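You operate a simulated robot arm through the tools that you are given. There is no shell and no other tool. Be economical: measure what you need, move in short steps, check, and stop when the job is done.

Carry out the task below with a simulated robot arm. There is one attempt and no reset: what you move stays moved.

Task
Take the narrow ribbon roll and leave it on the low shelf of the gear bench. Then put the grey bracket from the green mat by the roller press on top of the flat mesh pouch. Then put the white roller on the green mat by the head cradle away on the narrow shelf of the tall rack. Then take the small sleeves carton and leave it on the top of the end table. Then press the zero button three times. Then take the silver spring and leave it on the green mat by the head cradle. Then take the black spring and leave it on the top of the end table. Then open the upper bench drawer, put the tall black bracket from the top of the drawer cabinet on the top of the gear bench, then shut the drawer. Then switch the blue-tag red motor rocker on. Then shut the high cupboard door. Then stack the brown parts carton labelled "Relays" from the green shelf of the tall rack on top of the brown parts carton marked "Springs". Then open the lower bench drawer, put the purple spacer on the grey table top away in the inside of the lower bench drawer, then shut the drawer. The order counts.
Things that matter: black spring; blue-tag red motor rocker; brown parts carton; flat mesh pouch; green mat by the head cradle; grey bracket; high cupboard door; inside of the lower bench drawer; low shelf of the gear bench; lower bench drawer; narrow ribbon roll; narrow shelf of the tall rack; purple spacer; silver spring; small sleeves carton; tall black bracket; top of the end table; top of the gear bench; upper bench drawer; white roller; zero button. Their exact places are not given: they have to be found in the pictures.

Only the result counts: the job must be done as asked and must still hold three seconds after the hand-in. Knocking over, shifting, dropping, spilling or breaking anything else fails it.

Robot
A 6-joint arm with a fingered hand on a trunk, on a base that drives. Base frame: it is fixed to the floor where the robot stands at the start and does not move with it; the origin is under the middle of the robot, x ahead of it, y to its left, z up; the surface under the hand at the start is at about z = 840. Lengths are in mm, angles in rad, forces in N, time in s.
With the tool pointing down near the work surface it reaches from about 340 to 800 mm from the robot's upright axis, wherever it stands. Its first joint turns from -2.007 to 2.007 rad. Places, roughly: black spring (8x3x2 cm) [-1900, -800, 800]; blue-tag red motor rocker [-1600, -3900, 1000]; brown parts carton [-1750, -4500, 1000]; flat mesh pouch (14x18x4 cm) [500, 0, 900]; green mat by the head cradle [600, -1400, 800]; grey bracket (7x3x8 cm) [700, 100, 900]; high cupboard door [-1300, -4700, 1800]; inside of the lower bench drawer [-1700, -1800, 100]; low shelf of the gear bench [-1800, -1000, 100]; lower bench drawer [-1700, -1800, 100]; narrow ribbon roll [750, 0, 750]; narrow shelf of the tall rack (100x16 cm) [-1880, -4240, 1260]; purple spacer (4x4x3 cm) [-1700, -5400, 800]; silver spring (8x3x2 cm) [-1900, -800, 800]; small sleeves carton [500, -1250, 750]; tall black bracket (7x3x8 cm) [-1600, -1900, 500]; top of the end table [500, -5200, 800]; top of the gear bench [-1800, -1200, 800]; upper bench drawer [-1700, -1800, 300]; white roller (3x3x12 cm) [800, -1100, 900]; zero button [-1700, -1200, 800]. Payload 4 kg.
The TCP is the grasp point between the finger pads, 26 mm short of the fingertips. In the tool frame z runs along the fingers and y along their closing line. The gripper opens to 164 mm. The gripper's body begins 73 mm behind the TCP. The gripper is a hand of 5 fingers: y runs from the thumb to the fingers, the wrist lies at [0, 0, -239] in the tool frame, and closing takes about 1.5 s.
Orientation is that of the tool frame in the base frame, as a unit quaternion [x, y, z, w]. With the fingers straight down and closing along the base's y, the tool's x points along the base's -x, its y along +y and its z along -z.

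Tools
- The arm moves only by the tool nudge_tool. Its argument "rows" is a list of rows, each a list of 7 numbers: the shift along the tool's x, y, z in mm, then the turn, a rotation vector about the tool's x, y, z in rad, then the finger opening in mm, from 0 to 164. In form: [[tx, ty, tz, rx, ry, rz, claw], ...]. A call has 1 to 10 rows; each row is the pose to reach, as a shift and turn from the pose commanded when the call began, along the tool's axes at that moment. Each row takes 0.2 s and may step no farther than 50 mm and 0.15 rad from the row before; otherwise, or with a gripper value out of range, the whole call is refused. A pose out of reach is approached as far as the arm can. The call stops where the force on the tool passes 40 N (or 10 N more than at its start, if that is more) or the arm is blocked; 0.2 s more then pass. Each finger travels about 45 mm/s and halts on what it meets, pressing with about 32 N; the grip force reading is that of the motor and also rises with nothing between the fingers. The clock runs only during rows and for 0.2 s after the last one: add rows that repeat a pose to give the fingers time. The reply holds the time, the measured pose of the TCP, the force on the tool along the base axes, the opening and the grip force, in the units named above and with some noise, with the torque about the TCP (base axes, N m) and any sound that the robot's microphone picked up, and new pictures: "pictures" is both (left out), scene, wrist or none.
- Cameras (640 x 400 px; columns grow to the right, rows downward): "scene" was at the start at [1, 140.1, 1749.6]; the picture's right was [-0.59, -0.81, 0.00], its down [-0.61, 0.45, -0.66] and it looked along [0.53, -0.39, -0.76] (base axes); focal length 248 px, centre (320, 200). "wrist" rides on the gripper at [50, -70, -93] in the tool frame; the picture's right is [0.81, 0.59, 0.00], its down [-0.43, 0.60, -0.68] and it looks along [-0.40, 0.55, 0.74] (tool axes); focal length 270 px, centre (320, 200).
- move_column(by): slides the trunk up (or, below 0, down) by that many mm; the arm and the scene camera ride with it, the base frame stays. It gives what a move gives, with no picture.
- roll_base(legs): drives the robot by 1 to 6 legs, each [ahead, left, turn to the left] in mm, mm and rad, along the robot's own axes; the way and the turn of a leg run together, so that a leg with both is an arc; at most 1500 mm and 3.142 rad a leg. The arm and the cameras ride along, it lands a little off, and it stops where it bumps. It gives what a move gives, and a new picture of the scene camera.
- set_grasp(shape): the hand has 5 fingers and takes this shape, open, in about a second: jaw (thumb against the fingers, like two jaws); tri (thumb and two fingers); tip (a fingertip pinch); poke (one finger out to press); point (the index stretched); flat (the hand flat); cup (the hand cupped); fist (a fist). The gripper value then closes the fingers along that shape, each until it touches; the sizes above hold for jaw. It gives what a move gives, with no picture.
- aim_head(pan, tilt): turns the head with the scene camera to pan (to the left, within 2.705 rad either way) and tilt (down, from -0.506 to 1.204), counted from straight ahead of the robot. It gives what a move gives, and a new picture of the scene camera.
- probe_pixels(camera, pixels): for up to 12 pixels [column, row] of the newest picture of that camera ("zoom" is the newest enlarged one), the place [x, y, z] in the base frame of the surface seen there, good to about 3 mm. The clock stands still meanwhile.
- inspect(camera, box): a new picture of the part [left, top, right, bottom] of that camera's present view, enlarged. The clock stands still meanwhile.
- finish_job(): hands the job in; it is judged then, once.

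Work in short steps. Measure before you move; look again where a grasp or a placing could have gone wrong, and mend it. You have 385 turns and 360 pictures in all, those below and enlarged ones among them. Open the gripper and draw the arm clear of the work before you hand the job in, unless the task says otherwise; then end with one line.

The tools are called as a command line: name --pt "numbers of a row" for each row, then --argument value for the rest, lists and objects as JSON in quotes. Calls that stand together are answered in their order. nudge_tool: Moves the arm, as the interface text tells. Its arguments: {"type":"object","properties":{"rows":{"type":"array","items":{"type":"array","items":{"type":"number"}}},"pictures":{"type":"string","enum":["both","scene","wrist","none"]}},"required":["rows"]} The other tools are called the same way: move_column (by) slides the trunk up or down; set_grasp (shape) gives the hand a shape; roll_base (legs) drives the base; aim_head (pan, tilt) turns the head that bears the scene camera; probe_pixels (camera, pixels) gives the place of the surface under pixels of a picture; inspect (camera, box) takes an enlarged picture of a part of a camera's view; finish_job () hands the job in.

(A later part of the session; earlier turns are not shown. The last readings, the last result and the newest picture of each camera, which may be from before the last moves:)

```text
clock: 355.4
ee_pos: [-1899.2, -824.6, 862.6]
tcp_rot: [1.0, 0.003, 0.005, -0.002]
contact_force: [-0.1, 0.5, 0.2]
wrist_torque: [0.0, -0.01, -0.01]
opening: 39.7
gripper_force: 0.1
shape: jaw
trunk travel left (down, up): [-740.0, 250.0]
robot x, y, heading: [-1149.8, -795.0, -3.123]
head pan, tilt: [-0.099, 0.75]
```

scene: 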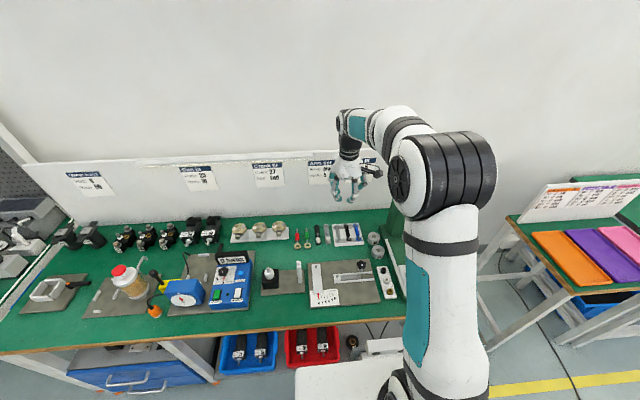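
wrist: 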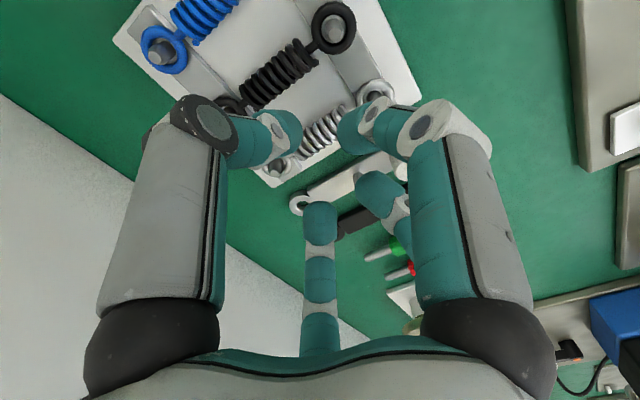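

The coil sits right under the TCP. I shift 3 mm, descend to z≈826 and close.

nudge_tool --pt "0 3 20 0 0 0 40" --pt "0 3 36 0 0 0 40" --pt "0 3 36 0 0 0 30" --pt "0 3 36 0 0 0 20" --pt "0 3 36 0 0 0 10" --pt "0 3 36 0 0 0 0" --pt "0 3 36 0 0 0 0" --pt "0 3 36 0 0 0 0" --pictures "wrist"

```text
clock: 357.2
ee_pos: [-1889.9, -829.1, 827.8]
tcp_rot: [1.0, 0.003, 0.005, -0.003]
contact_force: [23.1, 2.7, 19.9]
wrist_torque: [0.05, -0.61, 0.02]
opening: 3.5
gripper_force: 31.5
shape: jaw
trunk travel left (down, up): [-740.0, 250.0]
robot x, y, heading: [-1147.3, -800.0, -3.127]
head pan, tilt: [-0.099, 0.75]
```

wrist: 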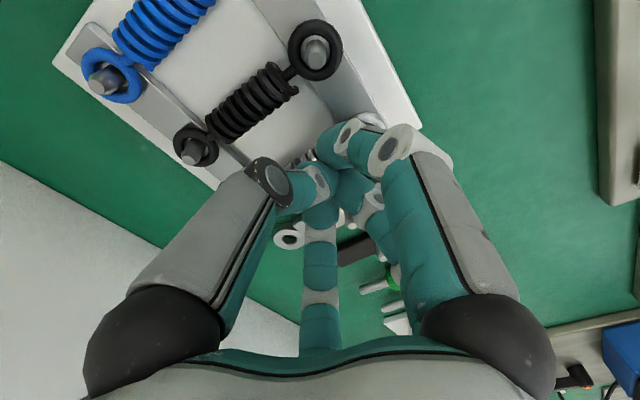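

The fingers closed above the coil (opening 3.5) and press sideways. I reopen and rise a bit to recheck.

nudge_tool --pt "0 0 0 0 0 0 20" --pt "0 0 0 0 0 0 40" --pt "0 0 0 0 0 0 40" --pt "0 0 -35 0 0 0 40" --pictures "wrist"

inspect --camera "wrist" --box '[240, 40, 420, 200]'

```text
clock: 358.2
ee_pos: [-1892.9, -829.8, 860.8]
tcp_rot: [1.0, 0.003, 0.004, -0.003]
contact_force: [-0.2, -0.9, 0.8]
wrist_torque: [0.03, 0.04, -0.03]
opening: 39.6
gripper_force: 0.1
shape: jaw
trunk travel left (down, up): [-740.0, 250.0]
robot x, y, heading: [-1149.1, -797.3, -3.128]
head pan, tilt: [-0.099, 0.75]
```

wrist: 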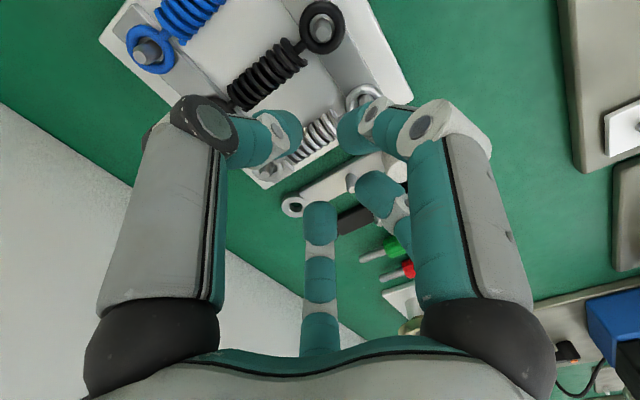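

```text
2.50 times, centred on (330, 120) of wrist
```

zoom: 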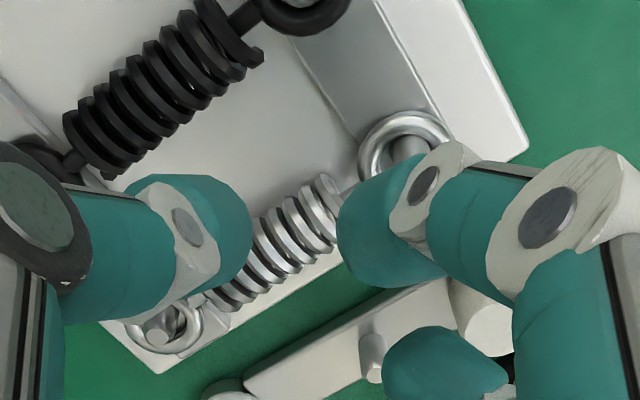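

The spring is still in place; the tips were too high. I probe rail and plate heights around it.

probe_pixels --camera "wrist" --pixels '[[336, 66], [350, 85], [330, 60], [300, 92], [318, 78], [322, 130], [312, 138], [363, 95], [268, 172], [385, 90], [340, 95]]'

```text
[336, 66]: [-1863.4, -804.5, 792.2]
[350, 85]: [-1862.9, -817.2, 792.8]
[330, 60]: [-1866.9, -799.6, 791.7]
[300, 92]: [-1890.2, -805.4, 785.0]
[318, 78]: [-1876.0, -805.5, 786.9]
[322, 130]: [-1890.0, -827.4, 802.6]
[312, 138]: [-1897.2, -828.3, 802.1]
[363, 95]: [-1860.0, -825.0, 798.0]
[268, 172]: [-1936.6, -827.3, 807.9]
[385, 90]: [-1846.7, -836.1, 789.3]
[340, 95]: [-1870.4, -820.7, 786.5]
```

Rails are at z 792.5 from x>-1868. I re-centre at x≈-1902 and go lower (TCP 819), closing gradually.

nudge_tool --pt "-8 -1 20 0 0 0 36" --pt "-8 -1 36 0 0 0 36" --pt "-8 -1 42 0 0 0 36" --pt "-8 -1 42 0 0 0 28" --pt "-8 -1 42 0 0 0 22" --pictures "wrist"

```text
clock: 359.4
ee_pos: [-1904.1, -827.2, 821.6]
tcp_rot: [1.0, 0.004, 0.003, -0.003]
contact_force: [-2.6, 3.1, 18.4]
wrist_torque: [0.14, 0.31, 0.02]
opening: 23.2
gripper_force: 0.0
shape: jaw
trunk travel left (down, up): [-740.0, 250.0]
robot x, y, heading: [-1148.0, -794.8, -3.125]
head pan, tilt: [-0.099, 0.75]
```

wrist: 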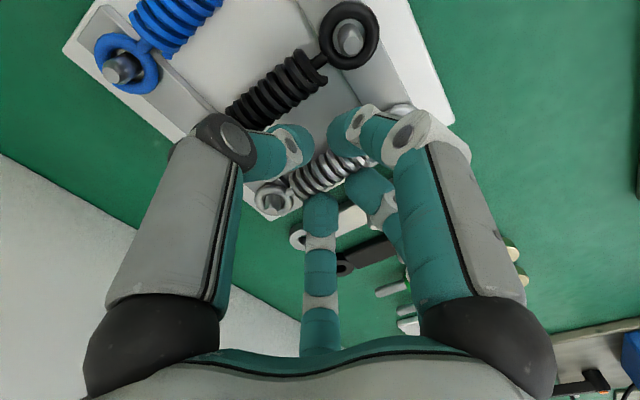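

The fingers straddle the coil. I close on it.

nudge_tool --pt "0 0 0 0 0 0 14" --pt "0 0 0 0 0 0 8" --pt "0 0 0 0 0 0 0" --pt "0 0 0 0 0 0 0" --pt "0 0 0 0 0 0 0" --pictures "wrist"

```text
clock: 360.6
ee_pos: [-1903.5, -827.0, 819.3]
tcp_rot: [1.0, 0.004, 0.004, -0.003]
contact_force: [-0.9, -2.8, 16.2]
wrist_torque: [-0.29, -0.02, 0.01]
opening: 11.0
gripper_force: 32.2
shape: jaw
trunk travel left (down, up): [-740.0, 250.0]
robot x, y, heading: [-1150.4, -798.1, -3.126]
head pan, tilt: [-0.099, 0.75]
```

wrist: 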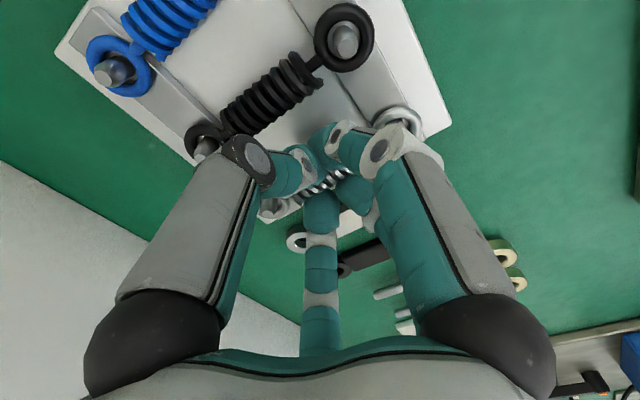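

Grip at 11 mm with force 32. I lift 60 mm straight up and look.

nudge_tool --pt "0 0 -10 0 0 0 0" --pt "0 0 -25 0 0 0 0" --pt "0 0 -60 0 0 0 0" --pictures "wrist"

inspect --camera "wrist" --box '[220, 80, 420, 240]'

```text
clock: 361.4
ee_pos: [-1903.9, -826.4, 876.4]
tcp_rot: [1.0, 0.002, 0.005, -0.003]
contact_force: [1.1, -0.3, -0.8]
wrist_torque: [0.02, -0.03, -0.02]
opening: 10.7
gripper_force: 32.4
shape: jaw
trunk travel left (down, up): [-740.0, 250.0]
robot x, y, heading: [-1148.5, -796.2, -3.124]
head pan, tilt: [-0.099, 0.75]
```

wrist: 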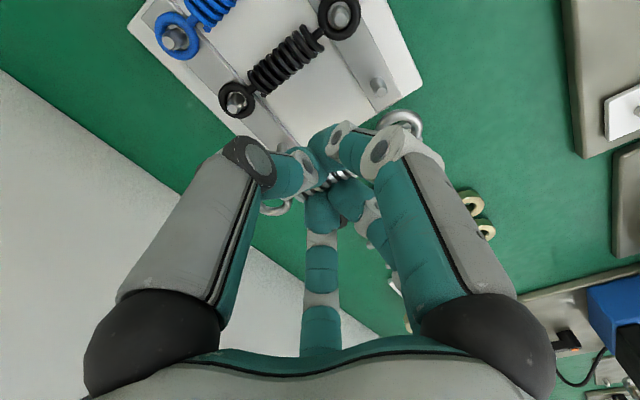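

```text
2.50 times, centred on (320, 160) of wrist
```

zoom: 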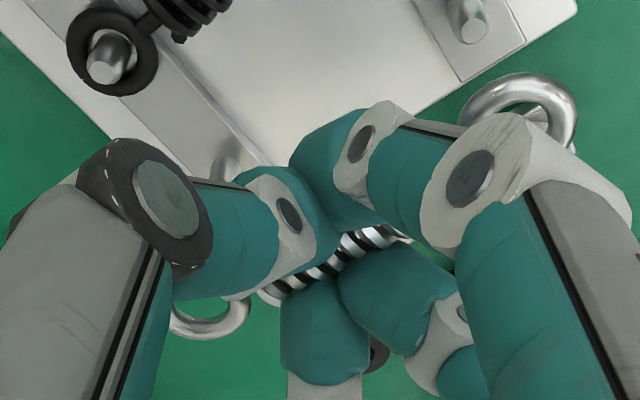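

The silver spring is held with its eyes free of the pegs. I raise and retract, then drive back to the cradle mat.

nudge_tool --pt "0 0 -45 0 0 0 0" --pt "0 0 -90 0 0 0 0" --pt "0 0 -135 0 0 0 0" --pt "0 0 -180 0 0 0 0" --pt "0 0 -225 0 0 0 0" --pt "45 0 -235 0 0 0 0" --pt "90 0 -235 0 0 0 0" --pt "135 0 -235 0 0 0 0" --pt "180 0 -235 0 0 0 0" --pt "225 0 -235 0 0 0 0" --pictures "none"

roll_base --legs '[[-520, 0, 0], [0, 0, 1.571], [0, 0, 1.56]]'

```text
clock: 363.6
ee_pos: [-1680.9, -830.2, 1114.2]
tcp_rot: [1.0, 0.003, 0.004, -0.002]
contact_force: [0.0, 0.0, 0.2]
wrist_torque: [-0.03, 0.03, 0.03]
opening: 10.7
gripper_force: 32.1
shape: jaw
trunk travel left (down, up): [-740.0, 250.0]
robot x, y, heading: [-1148.2, -794.2, -3.126]
head pan, tilt: [-0.099, 0.75]
```

```text
clock: 374.4
ee_pos: [-102.9, -724.5, 1113.9]
tcp_rot: [-0.035, 0.999, -0.002, -0.005]
contact_force: [-1.1, -0.5, -0.8]
wrist_torque: [0.03, -0.02, -0.01]
opening: 10.5
gripper_force: 32.4
shape: jaw
trunk travel left (down, up): [-740.0, 250.0]
robot x, y, heading: [-632.6, -789.7, 0.071]
head pan, tilt: [-0.099, 0.75]
```

scene: 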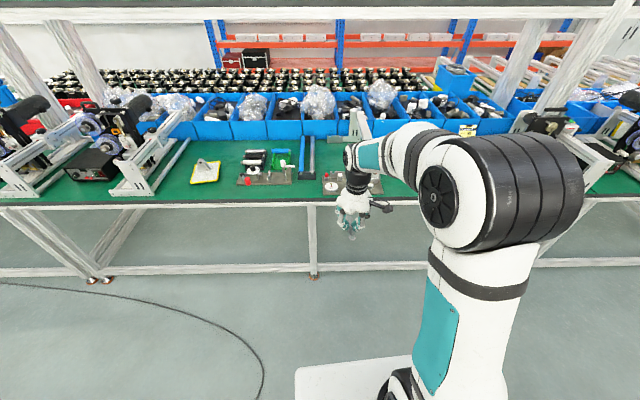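

I move right to y≈-1250, straighten the heading, then forward.

roll_base --legs '[[0, 0, -0.071], [0, -455, 0], [600, 0, 0]]'

nudge_tool --pt "-30 0 0 0 0 0 0"

```text
clock: 380.6
ee_pos: [487.7, -1217.6, 1113.8]
tcp_rot: [0.003, 1.0, -0.003, -0.005]
contact_force: [0.9, 0.0, -0.4]
wrist_torque: [0.01, 0.0, 0.02]
opening: 10.6
gripper_force: 32.0
shape: jaw
trunk travel left (down, up): [-740.0, 250.0]
robot x, y, heading: [-47.0, -1241.6, 0.007]
head pan, tilt: [-0.099, 0.75]
```

scene: 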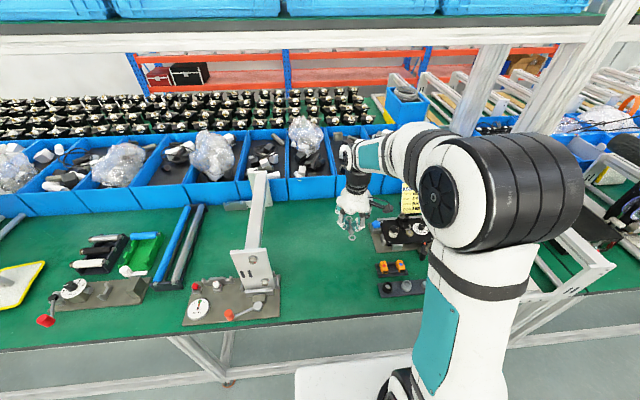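

```text
clock: 381.0
ee_pos: [517.4, -1218.3, 1111.8]
tcp_rot: [0.002, 1.0, -0.003, -0.006]
contact_force: [0.9, -0.7, -1.1]
wrist_torque: [0.01, 0.05, 0.01]
opening: 10.7
gripper_force: 31.9
shape: jaw
trunk travel left (down, up): [-740.0, 250.0]
robot x, y, heading: [-47.7, -1240.2, 0.003]
head pan, tilt: [-0.099, 0.75]
```

scene: 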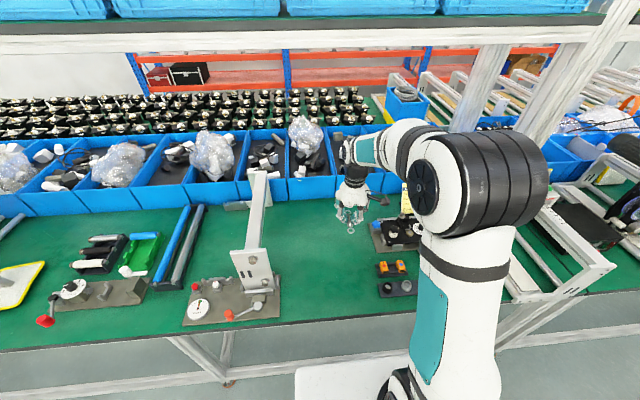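
wrist: 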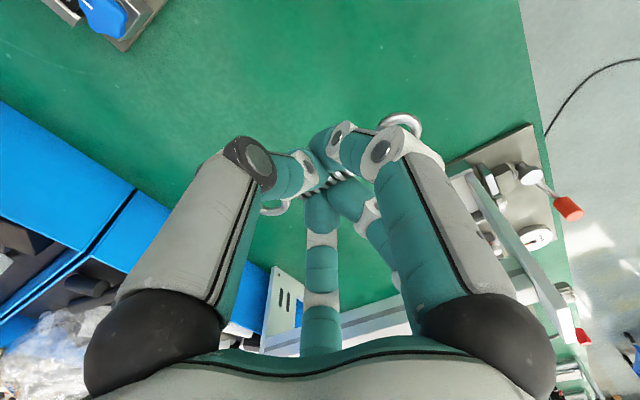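

Clear mat below. I move 45 forward and lower to just above the mat.

nudge_tool --pt "-45 0 0 0 0 0 0" --pt "-45 0 45 0 0 0 0" --pt "-45 0 90 0 0 0 0" --pt "-45 0 135 0 0 0 0" --pt "-45 0 180 0 0 0 0" --pt "-45 0 220 0 0 0 0" --pt "-45 0 230 0 0 0 0" --pt "-45 0 234 0 0 0 0" --pictures "wrist"

```text
clock: 382.8
ee_pos: [560.9, -1220.0, 879.4]
tcp_rot: [0.002, 1.0, -0.003, -0.004]
contact_force: [-0.8, -1.0, -0.9]
wrist_torque: [0.01, -0.01, 0.01]
opening: 10.8
gripper_force: 31.9
shape: jaw
trunk travel left (down, up): [-740.0, 250.0]
robot x, y, heading: [-47.6, -1244.8, 0.007]
head pan, tilt: [-0.099, 0.75]
```

wrist: 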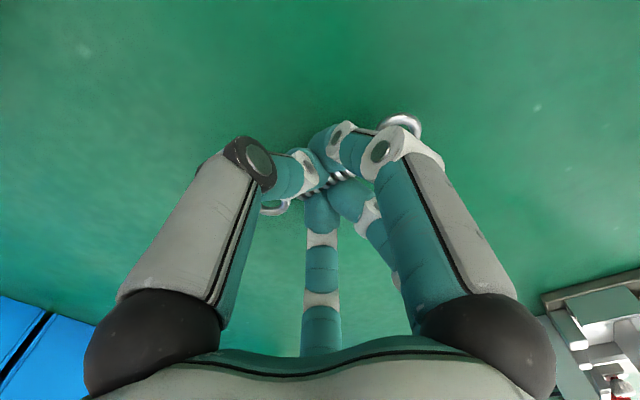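

nudge_tool --pt "0 0 3 0 0 0 0" --pt "0 0 5 0 0 0 0" --pt "0 0 6 0 0 0 0" --pictures "none"

```text
clock: 383.6
ee_pos: [559.7, -1219.5, 872.6]
tcp_rot: [0.002, 1.0, -0.003, -0.005]
contact_force: [0.4, 1.1, 4.3]
wrist_torque: [0.03, -0.03, 0.03]
opening: 10.5
gripper_force: 32.1
shape: jaw
trunk travel left (down, up): [-740.0, 250.0]
robot x, y, heading: [-42.5, -1245.0, 0.002]
head pan, tilt: [-0.099, 0.75]
```

Contact (4 N). I open and rise.

nudge_tool --pt "0 0 0 0 0 0 20" --pt "0 0 0 0 0 0 40" --pt "0 0 0 0 0 0 60" --pt "0 0 0 0 0 0 70" --pt "0 0 -40 0 0 0 70" --pt "0 0 -90 0 0 0 70" --pt "0 0 -140 0 0 0 70" --pt "0 0 -190 0 0 0 70" --pt "0 0 -235 0 0 0 70" --pictures "wrist"

```text
clock: 385.6
ee_pos: [563.0, -1220.0, 1110.2]
tcp_rot: [0.002, 1.0, -0.003, -0.005]
contact_force: [0.4, 0.3, 0.2]
wrist_torque: [-0.01, -0.03, 0.01]
opening: 69.9
gripper_force: 0.0
shape: jaw
trunk travel left (down, up): [-740.0, 250.0]
robot x, y, heading: [-46.2, -1243.8, 0.013]
head pan, tilt: [-0.099, 0.75]
```

wrist: 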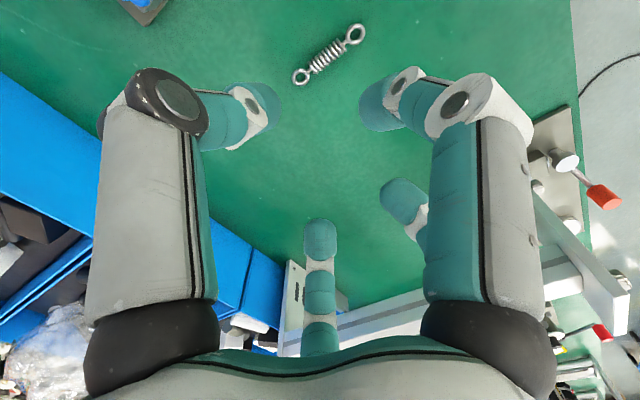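

The silver spring lies on the mat. I drive back to the gear bench for the black spring.

roll_base --legs '[[-560, 0, 0], [0, 430, 0], [0, 0, 1.571], [0, 0, 1.571]]'

```text
clock: 398.6
ee_pos: [-1206.5, -824.8, 1109.6]
tcp_rot: [1.0, -0.016, 0.005, -0.003]
contact_force: [-0.1, 0.4, -0.5]
wrist_torque: [0.0, -0.01, 0.02]
opening: 69.8
gripper_force: 0.0
shape: jaw
trunk travel left (down, up): [-740.0, 250.0]
robot x, y, heading: [-593.9, -816.5, 3.117]
head pan, tilt: [-0.099, 0.75]
```

scene: 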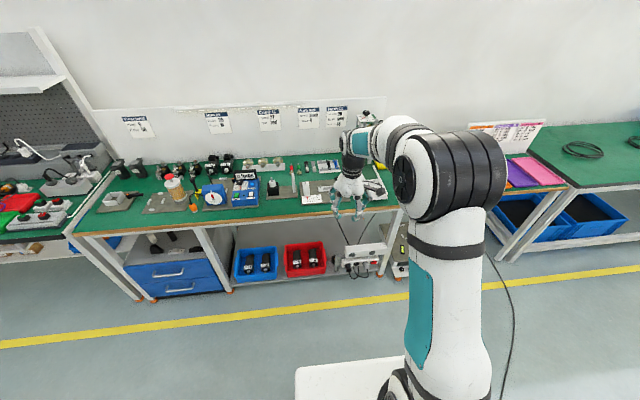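

nudge_tool --pt "0 0 -45 0 0 0 40" --pictures "none"

roll_base --legs '[[550, -12, 0.024]]'

nudge_tool --pt "-20 0 0 0 0 0 40" --pictures "wrist"

```text
clock: 399.0
ee_pos: [-1206.5, -826.8, 1157.2]
tcp_rot: [1.0, -0.015, 0.005, -0.002]
contact_force: [0.6, -1.1, -0.3]
wrist_torque: [-0.02, 0.05, 0.0]
opening: 40.6
gripper_force: 0.1
shape: jaw
trunk travel left (down, up): [-740.0, 250.0]
robot x, y, heading: [-599.1, -815.6, 3.122]
head pan, tilt: [-0.099, 0.75]
```

```text
clock: 402.1
ee_pos: [-1745.3, -834.4, 1156.1]
tcp_rot: [1.0, 0.003, 0.005, -0.002]
contact_force: [-0.2, 0.1, 0.0]
wrist_torque: [-0.01, 0.01, 0.03]
opening: 40.2
gripper_force: 0.1
shape: jaw
trunk travel left (down, up): [-740.0, 250.0]
robot x, y, heading: [-1131.3, -802.3, -3.131]
head pan, tilt: [-0.099, 0.75]
```

scene: 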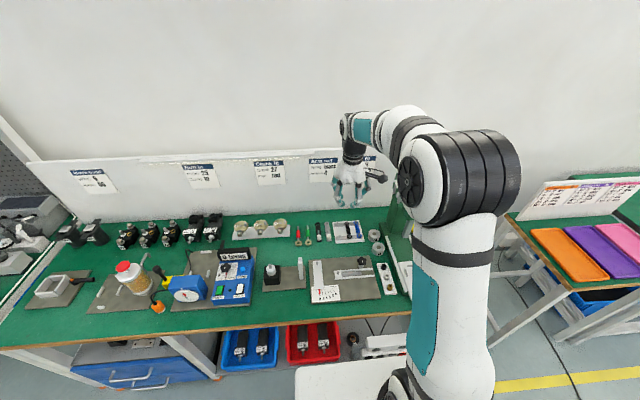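

```text
clock: 402.5
ee_pos: [-1766.7, -834.0, 1156.3]
tcp_rot: [1.0, 0.003, 0.005, -0.003]
contact_force: [-0.2, 0.0, 0.3]
wrist_torque: [0.02, 0.01, 0.0]
opening: 40.2
gripper_force: 0.0
shape: jaw
trunk travel left (down, up): [-740.0, 250.0]
robot x, y, heading: [-1133.7, -804.8, -3.126]
head pan, tilt: [-0.099, 0.75]
```

wrist: 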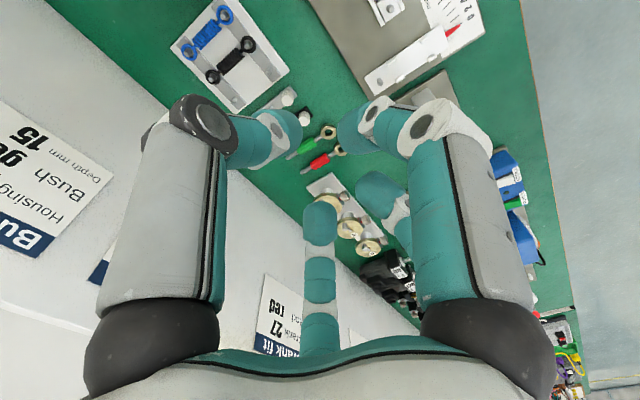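

Black spring target: TCP (-1903.5,-784). I move over and descend with a 30 mm opening to clear the blue neighbour.

nudge_tool --pt "-40 -15 0 0 0 0 30" --pt "-80 -30 20 0 0 0 30" --pt "-120 -45 45 0 0 0 30" --pt "-137 -50 90 0 0 0 30" --pt "-137 -50 135 0 0 0 30" --pt "-137 -50 180 0 0 0 30" --pt "-137 -50 225 0 0 0 30" --pt "-137 -50 265 0 0 0 30" --pt "-137 -50 290 0 0 0 30" --pictures "wrist"

inspect --camera "wrist" --box '[220, 30, 420, 200]'

```text
clock: 404.5
ee_pos: [-1897.9, -783.9, 866.1]
tcp_rot: [1.0, 0.002, 0.004, -0.002]
contact_force: [-0.8, 0.3, -1.3]
wrist_torque: [0.01, 0.03, -0.02]
opening: 30.3
gripper_force: 0.0
shape: jaw
trunk travel left (down, up): [-740.0, 250.0]
robot x, y, heading: [-1134.5, -802.5, -3.128]
head pan, tilt: [-0.099, 0.75]
```

wrist: 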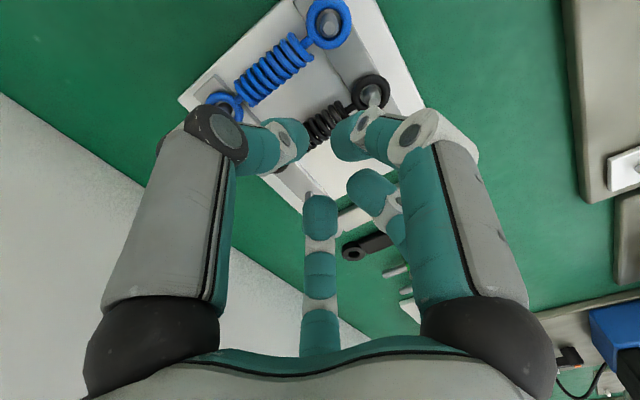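

```text
2.35 times, centred on (320, 115) of wrist
```

zoom: 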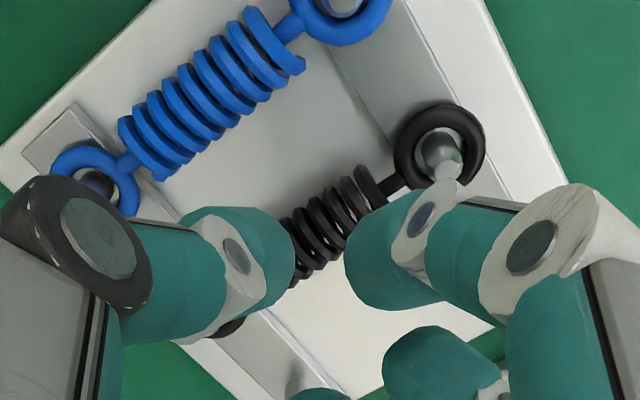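

Aligned. I descend 46 mm and then close.

nudge_tool --pt "-5 0 20 0 0 0 32" --pt "-5 0 38 0 0 0 32" --pt "-5 0 45 0 0 0 32" --pt "-5 0 47 0 0 0 28" --pictures "wrist"

```text
clock: 405.5
ee_pos: [-1902.2, -781.8, 821.0]
tcp_rot: [1.0, 0.002, 0.002, -0.003]
contact_force: [-3.0, 4.7, 17.3]
wrist_torque: [0.19, 0.33, 0.01]
opening: 28.9
gripper_force: 0.0
shape: jaw
trunk travel left (down, up): [-740.0, 250.0]
robot x, y, heading: [-1134.1, -805.3, -3.127]
head pan, tilt: [-0.099, 0.75]
```

wrist: 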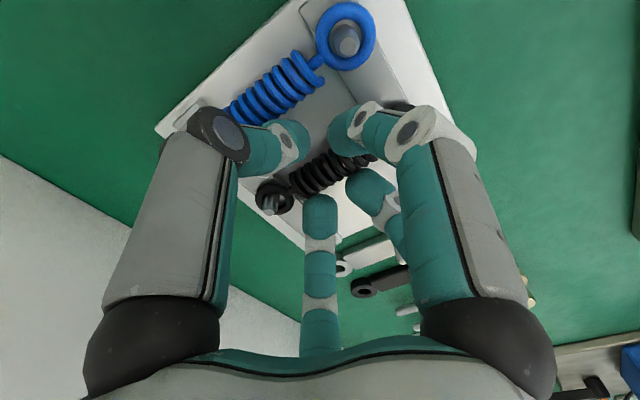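

nudge_tool --pt "0 0 1 0 0 0 20" --pt "0 0 1 0 0 0 12" --pt "0 0 1 0 0 0 5" --pt "0 0 1 0 0 0 0" --pt "0 0 1 0 0 0 0" --pt "0 0 1 0 0 0 0" --pictures "none"

nudge_tool --pt "0 0 -10 0 0 0 0" --pt "0 0 -25 0 0 0 0" --pt "0 0 -60 0 0 0 0" --pictures "wrist"

```text
clock: 406.9
ee_pos: [-1906.0, -782.5, 822.1]
tcp_rot: [1.0, 0.002, 0.001, -0.003]
contact_force: [-15.9, 0.6, 26.5]
wrist_torque: [-0.1, 0.87, 0.11]
opening: 10.5
gripper_force: 32.4
shape: jaw
trunk travel left (down, up): [-740.0, 250.0]
robot x, y, heading: [-1130.6, -804.7, -3.132]
head pan, tilt: [-0.099, 0.75]
```

```text
clock: 407.7
ee_pos: [-1902.6, -784.5, 876.0]
tcp_rot: [1.0, 0.002, 0.007, -0.002]
contact_force: [-0.6, -0.3, 0.0]
wrist_torque: [-0.02, 0.03, -0.01]
opening: 9.7
gripper_force: 32.1
shape: jaw
trunk travel left (down, up): [-740.0, 250.0]
robot x, y, heading: [-1132.7, -803.7, -3.124]
head pan, tilt: [-0.099, 0.75]
```

wrist: 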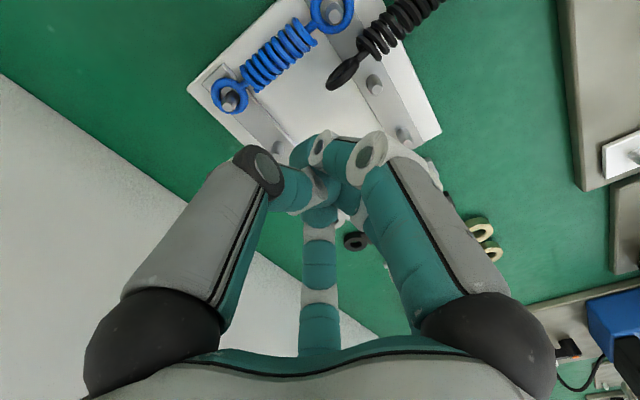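

The black spring squirted out and lies at the plate's robot-side edge. I enlarge and probe it.

inspect --camera "wrist" --box '[300, 0, 480, 120]'

inspect --camera "scene" --box '[300, 180, 420, 290]'

probe_pixels --camera "wrist" --pixels '[[345, 72], [375, 42], [390, 28], [410, 15], [432, 3], [370, 85], [420, 60]]'

```text
3.33 times, centred on (390, 60) of wrist
```

zoom: 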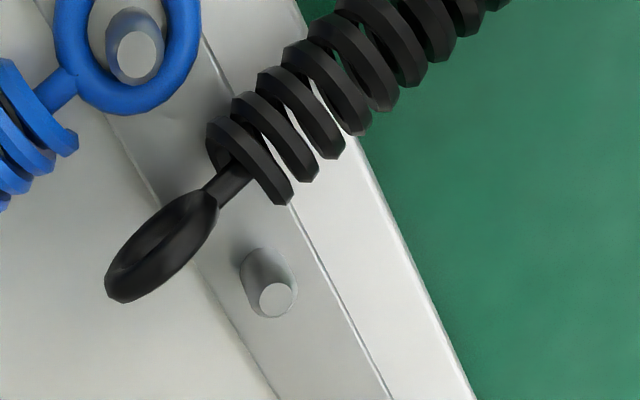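

```text
3.64 times, centred on (360, 235) of scene
```

zoom: 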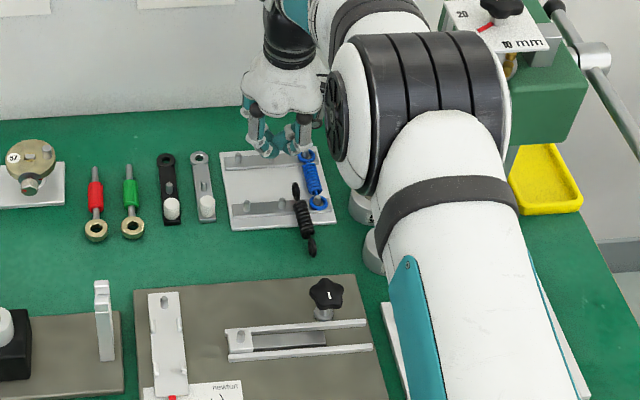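

```text
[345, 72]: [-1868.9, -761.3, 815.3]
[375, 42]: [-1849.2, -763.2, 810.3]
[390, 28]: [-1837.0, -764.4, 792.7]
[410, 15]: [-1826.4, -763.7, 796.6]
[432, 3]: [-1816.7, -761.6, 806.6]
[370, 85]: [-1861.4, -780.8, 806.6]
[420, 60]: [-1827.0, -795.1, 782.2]
```

It now lies along x, y≈-762, from x≈-1877 (on the rail) to ≈-1797 on the green. I go for its robot-side end at x≈-1806, clear of pegs and the blue spring.

nudge_tool --pt "0 0 -20 0 0 0 20" --pt "45 -11 -20 0 0 0 32" --pt "96 -22 -20 0 0 0 32" --pictures "wrist"

inspect --camera "wrist" --box '[220, 30, 420, 200]'

```text
refused: row 3 steps farther than a row can; nothing moved
```

```text
2.35 times, centred on (320, 115) of wrist
```

zoom: 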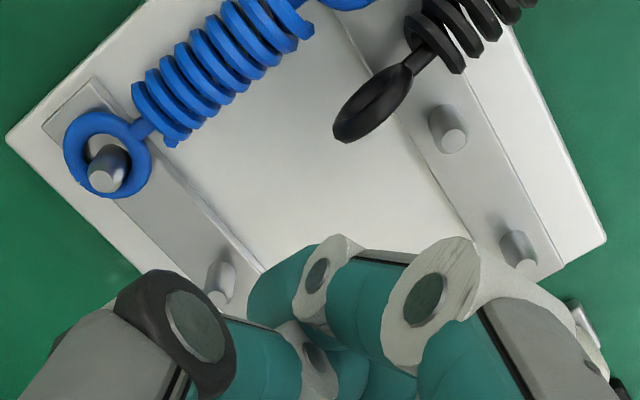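

nudge_tool --pt "0 0 -20 0 0 0 20" --pt "32 -7 -20 0 0 0 32" --pt "64 -15 -20 0 0 0 32" --pt "96 -22 -20 0 0 0 32" --pt "96 -22 -20 0 0 0 32" --pictures "wrist"

inspect --camera "wrist" --box '[220, 30, 420, 200]'

```text
clock: 408.9
ee_pos: [-1808.9, -765.6, 897.7]
tcp_rot: [1.0, 0.003, 0.004, -0.003]
contact_force: [-0.2, -0.3, 0.0]
wrist_torque: [-0.06, 0.04, 0.03]
opening: 31.7
gripper_force: 0.1
shape: jaw
trunk travel left (down, up): [-740.0, 250.0]
robot x, y, heading: [-1134.2, -800.7, -3.126]
head pan, tilt: [-0.099, 0.75]
```

wrist: 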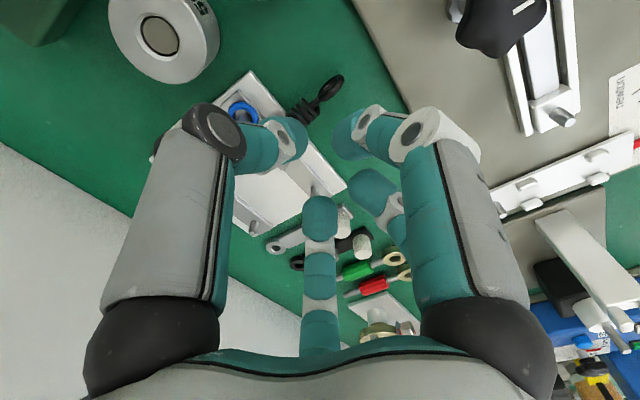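

```text
2.35 times, centred on (320, 115) of wrist
```

zoom: 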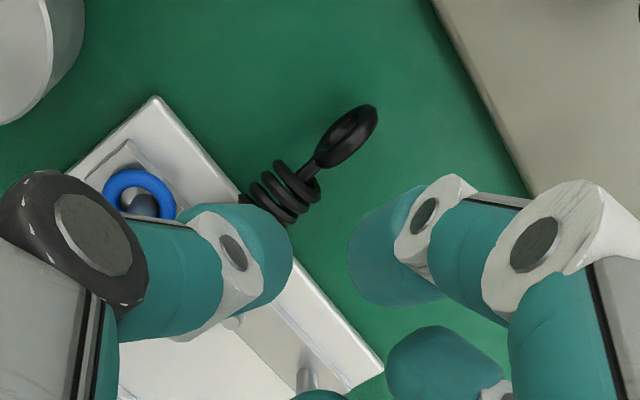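

probe_pixels --camera "wrist" --pixels '[[311, 108], [304, 113], [317, 99], [332, 88], [336, 82], [326, 93], [299, 118]]'

```text
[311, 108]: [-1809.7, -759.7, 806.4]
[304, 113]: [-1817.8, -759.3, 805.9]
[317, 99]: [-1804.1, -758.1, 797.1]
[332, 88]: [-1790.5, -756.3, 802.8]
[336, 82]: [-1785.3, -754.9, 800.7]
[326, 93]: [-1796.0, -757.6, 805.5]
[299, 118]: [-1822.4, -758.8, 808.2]
```

I shift 6 mm right and descend to z≈821 around the coil's near end, then close gradually.

nudge_tool --pt "1 -6 30 0 0 0 32" --pt "1 -6 60 0 0 0 32" --pt "1 -6 76 0 0 0 32" --pt "1 -6 76 0 0 0 24" --pictures "wrist"

```text
clock: 409.9
ee_pos: [-1808.0, -755.5, 823.3]
tcp_rot: [1.0, 0.003, 0.004, -0.002]
contact_force: [-0.6, -0.8, 5.3]
wrist_torque: [-0.03, 0.11, -0.03]
opening: 24.9
gripper_force: 0.0
shape: jaw
trunk travel left (down, up): [-740.0, 250.0]
robot x, y, heading: [-1132.0, -802.7, -3.129]
head pan, tilt: [-0.099, 0.75]
```

wrist: 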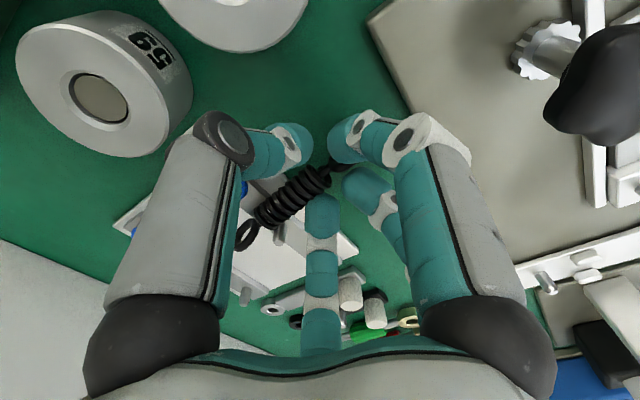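

The spring is between the finger rows. I centre by 3 mm and close.

nudge_tool --pt "0 3 0 0 0 0 18" --pt "0 3 0 0 0 0 12" --pt "0 3 0 0 0 0 6" --pt "0 3 0 0 0 0 0" --pt "0 3 0 0 0 0 0" --pt "0 3 0 0 0 0 0" --pictures "wrist"

inspect --camera "wrist" --box '[200, 100, 420, 260]'

```text
clock: 411.3
ee_pos: [-1806.5, -759.1, 822.9]
tcp_rot: [1.0, 0.002, 0.005, -0.003]
contact_force: [0.5, 0.1, 6.6]
wrist_torque: [-0.03, 0.11, 0.01]
opening: 6.8
gripper_force: 32.1
shape: jaw
trunk travel left (down, up): [-740.0, 250.0]
robot x, y, heading: [-1133.1, -804.5, -3.126]
head pan, tilt: [-0.099, 0.75]
```

wrist: 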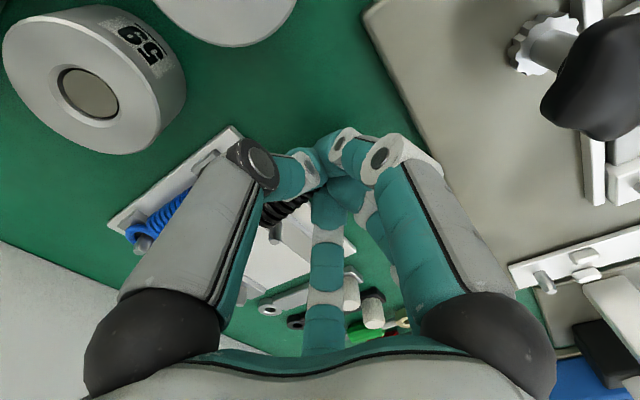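

```text
2.50 times, centred on (310, 180) of wrist
```

zoom: 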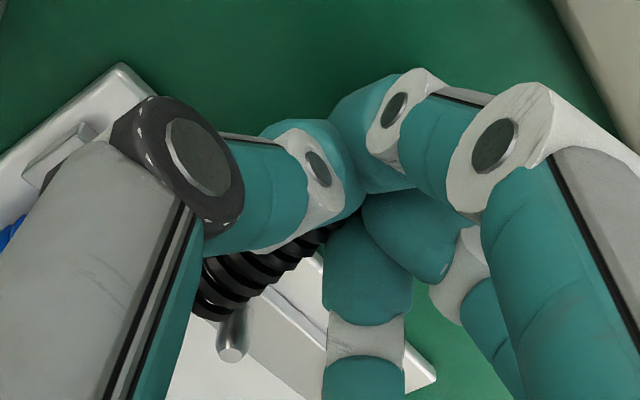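

It seems pinched near its end. I lift 60 mm slowly and check.

nudge_tool --pt "0 0 -8 0 0 0 0" --pt "0 0 -20 0 0 0 0" --pt "0 0 -40 0 0 0 0" --pt "0 0 -65 0 0 0 0" --pictures "wrist"

inspect --camera "scene" --box '[300, 180, 420, 290]'

```text
clock: 412.3
ee_pos: [-1805.7, -758.3, 886.5]
tcp_rot: [1.0, 0.002, 0.005, -0.002]
contact_force: [0.2, -0.1, -0.3]
wrist_torque: [-0.01, 0.0, -0.01]
opening: 6.7
gripper_force: 31.8
shape: jaw
trunk travel left (down, up): [-740.0, 250.0]
robot x, y, heading: [-1133.7, -798.7, -3.129]
head pan, tilt: [-0.099, 0.75]
```

wrist: 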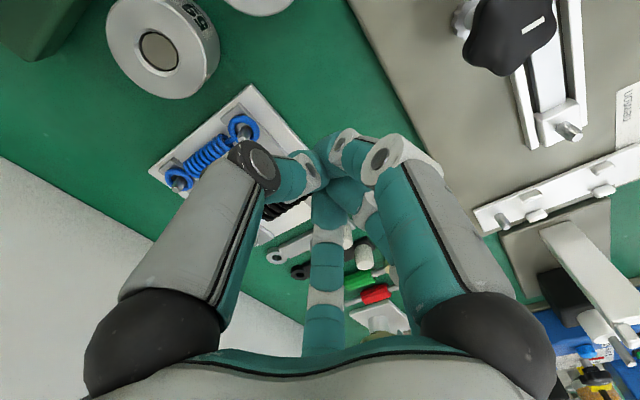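

```text
3.64 times, centred on (360, 235) of scene
```

zoom: 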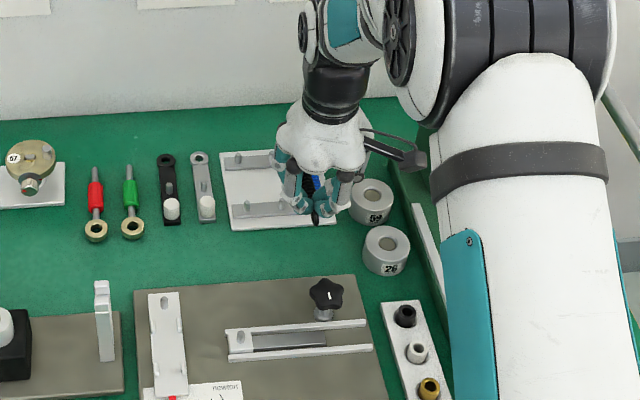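

The spring is lifted with the hand. I raise, retract, then drive to the end table.

nudge_tool --pt "0 0 -45 0 0 0 0" --pt "0 0 -90 0 0 0 0" --pt "0 0 -135 0 0 0 0" --pt "0 0 -180 0 0 0 0" --pt "0 0 -225 0 0 0 0" --pt "45 0 -225 0 0 0 0" --pt "90 0 -225 0 0 0 0" --pt "135 0 -225 0 0 0 0" --pt "170 0 -225 0 0 0 0" --pictures "wrist"

roll_base --legs '[[-520, 0, 0], [0, 1400, 0], [0, 1400, 0], [0, 1250, 0], [0, 0, 1.571], [0, 0, 1.57]]'

```text
clock: 414.3
ee_pos: [-1638.0, -763.0, 1116.2]
tcp_rot: [1.0, 0.003, 0.004, -0.002]
contact_force: [0.3, 0.2, -0.6]
wrist_torque: [0.01, 0.0, -0.01]
opening: 6.7
gripper_force: 31.6
shape: jaw
trunk travel left (down, up): [-740.0, 250.0]
robot x, y, heading: [-1130.1, -807.3, -3.127]
head pan, tilt: [-0.099, 0.75]
```

wrist: 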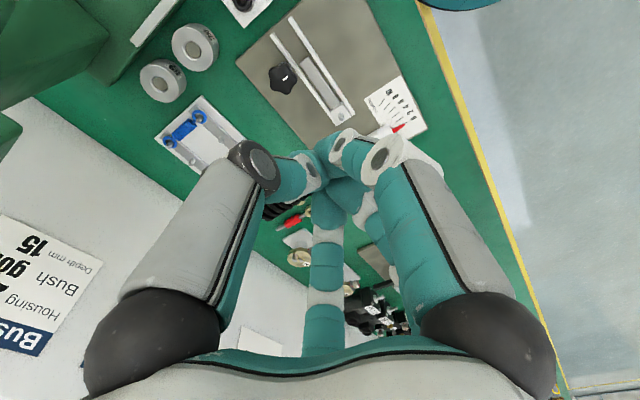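

```text
clock: 444.0
ee_pos: [-244.6, -4894.3, 1115.4]
tcp_rot: [0.007, 1.0, -0.002, -0.004]
contact_force: [0.8, 1.0, -1.4]
wrist_torque: [0.01, 0.0, 0.0]
opening: 6.8
gripper_force: 32.0
shape: jaw
trunk travel left (down, up): [-740.0, 250.0]
robot x, y, heading: [-752.3, -4847.4, -0.007]
head pan, tilt: [-0.099, 0.75]
```

scene: 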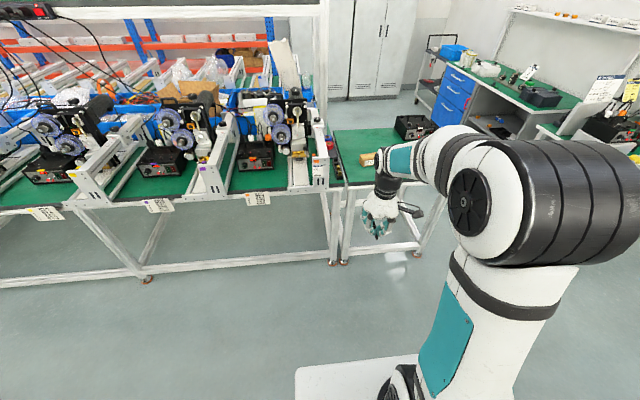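

I align right by 335 and drive in beside the carton.

roll_base --legs '[[0, -330, 0.007], [640, 0, 0]]'

inspect --camera "scene" --box '[240, 140, 460, 290]'

```text
clock: 449.5
ee_pos: [417.1, -5214.9, 1115.8]
tcp_rot: [0.003, 1.0, -0.002, -0.005]
contact_force: [0.5, 0.1, -0.1]
wrist_torque: [-0.03, 0.04, -0.01]
opening: 6.5
gripper_force: 31.9
shape: jaw
trunk travel left (down, up): [-740.0, 250.0]
robot x, y, heading: [-89.3, -5169.2, 0.005]
head pan, tilt: [-0.099, 0.75]
```

scene: 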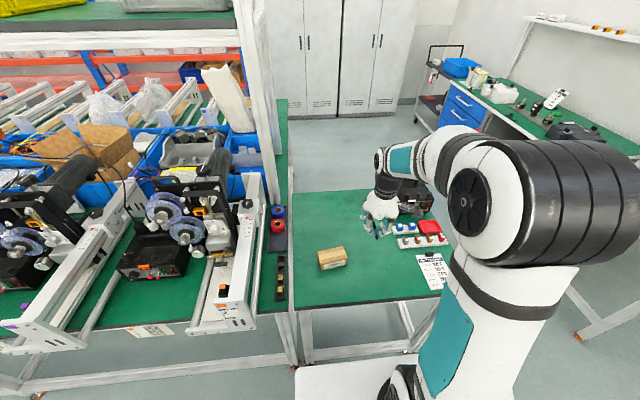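

```text
2.67 times, centred on (350, 215) of scene
```

zoom: 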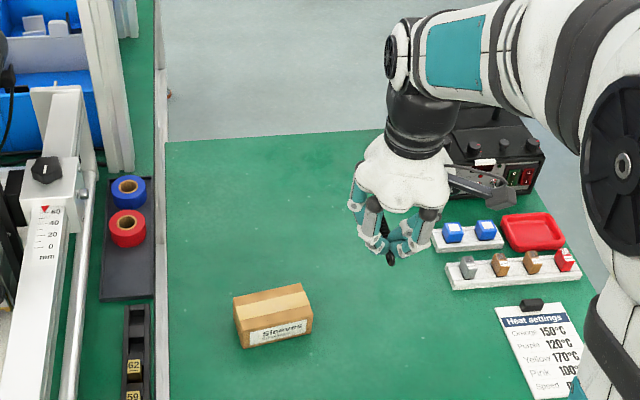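

I probe the neighbouring items to choose a safe drop spot.

probe_pixels --camera "zoom" --pixels '[[440, 240], [450, 280], [500, 315], [390, 255], [310, 330], [360, 330], [420, 330], [400, 290], [440, 350], [312, 290]]'

```text
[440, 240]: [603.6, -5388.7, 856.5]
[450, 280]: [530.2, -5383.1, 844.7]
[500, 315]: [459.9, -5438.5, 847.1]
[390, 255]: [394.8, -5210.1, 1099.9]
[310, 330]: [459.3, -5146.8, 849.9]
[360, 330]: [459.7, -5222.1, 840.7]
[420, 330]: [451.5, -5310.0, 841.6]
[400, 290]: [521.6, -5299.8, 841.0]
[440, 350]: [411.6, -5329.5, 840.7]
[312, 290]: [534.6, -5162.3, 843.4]
```

Spot (430,-5255) is free. I lower there to just above the table.

nudge_tool --pt "-13 -40 10 0 0 0 0" --pt "-13 -40 55 0 0 0 0" --pt "-13 -40 100 0 0 0 0" --pt "-13 -40 145 0 0 0 0" --pt "-13 -40 185 0 0 0 0" --pt "-13 -40 215 0 0 0 0" --pt "-13 -40 225 0 0 0 0" --pictures "wrist"

inspect --camera "scene" --box '[310, 200, 430, 290]'

```text
clock: 451.1
ee_pos: [426.2, -5256.5, 889.4]
tcp_rot: [0.003, 1.0, -0.003, -0.004]
contact_force: [0.3, -0.4, -0.8]
wrist_torque: [0.0, 0.03, -0.01]
opening: 6.6
gripper_force: 32.2
shape: jaw
trunk travel left (down, up): [-740.0, 250.0]
robot x, y, heading: [-89.7, -5168.4, 0.003]
head pan, tilt: [-0.099, 0.75]
```

wrist: 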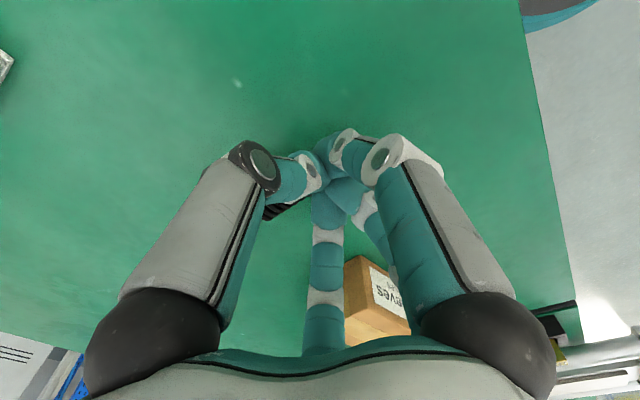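

```text
4.44 times, centred on (370, 245) of scene
```

zoom: 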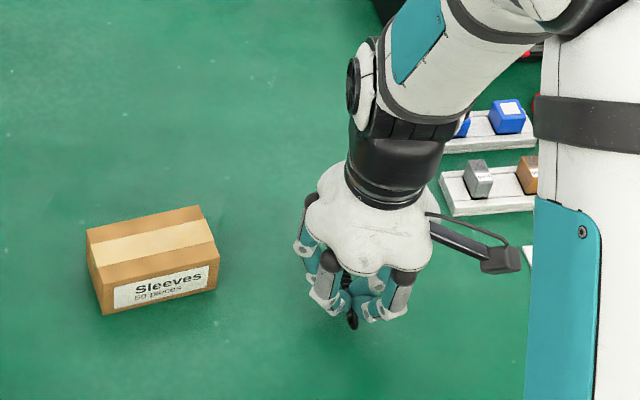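

Clear of everything. I lower until contact and release gently.

nudge_tool --pt "0 0 4 0 0 0 0" --pt "0 0 7 0 0 0 0" --pt "0 0 10 0 0 0 0" --pictures "none"

```text
clock: 451.9
ee_pos: [426.8, -5258.7, 880.7]
tcp_rot: [0.002, 1.0, -0.003, -0.004]
contact_force: [0.2, -0.2, 0.3]
wrist_torque: [-0.01, 0.0, -0.02]
opening: 6.6
gripper_force: 32.5
shape: jaw
trunk travel left (down, up): [-740.0, 250.0]
robot x, y, heading: [-86.7, -5170.5, 0.005]
head pan, tilt: [-0.099, 0.75]
```

nudge_tool --pt "0 0 2 0 0 0 0" --pt "0 0 4 0 0 0 0" --pt "0 0 5 0 0 0 0" --pt "0 0 5 0 0 0 15" --pt "0 0 5 0 0 0 30" --pt "0 0 5 0 0 0 50" --pt "0 0 5 0 0 0 60" --pt "0 0 -40 0 0 0 60" --pt "0 0 -85 0 0 0 60" --pt "0 0 -130 0 0 0 60" --pictures "wrist"

```text
clock: 454.1
ee_pos: [428.4, -5256.6, 1013.5]
tcp_rot: [0.003, 1.0, -0.003, -0.004]
contact_force: [0.0, -0.4, 0.2]
wrist_torque: [-0.04, -0.02, -0.02]
opening: 59.6
gripper_force: 0.0
shape: jaw
trunk travel left (down, up): [-740.0, 250.0]
robot x, y, heading: [-94.0, -5170.2, 0.006]
head pan, tilt: [-0.099, 0.75]
```

wrist: 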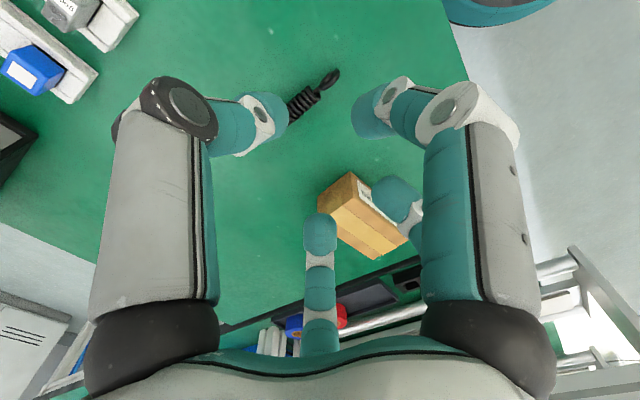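

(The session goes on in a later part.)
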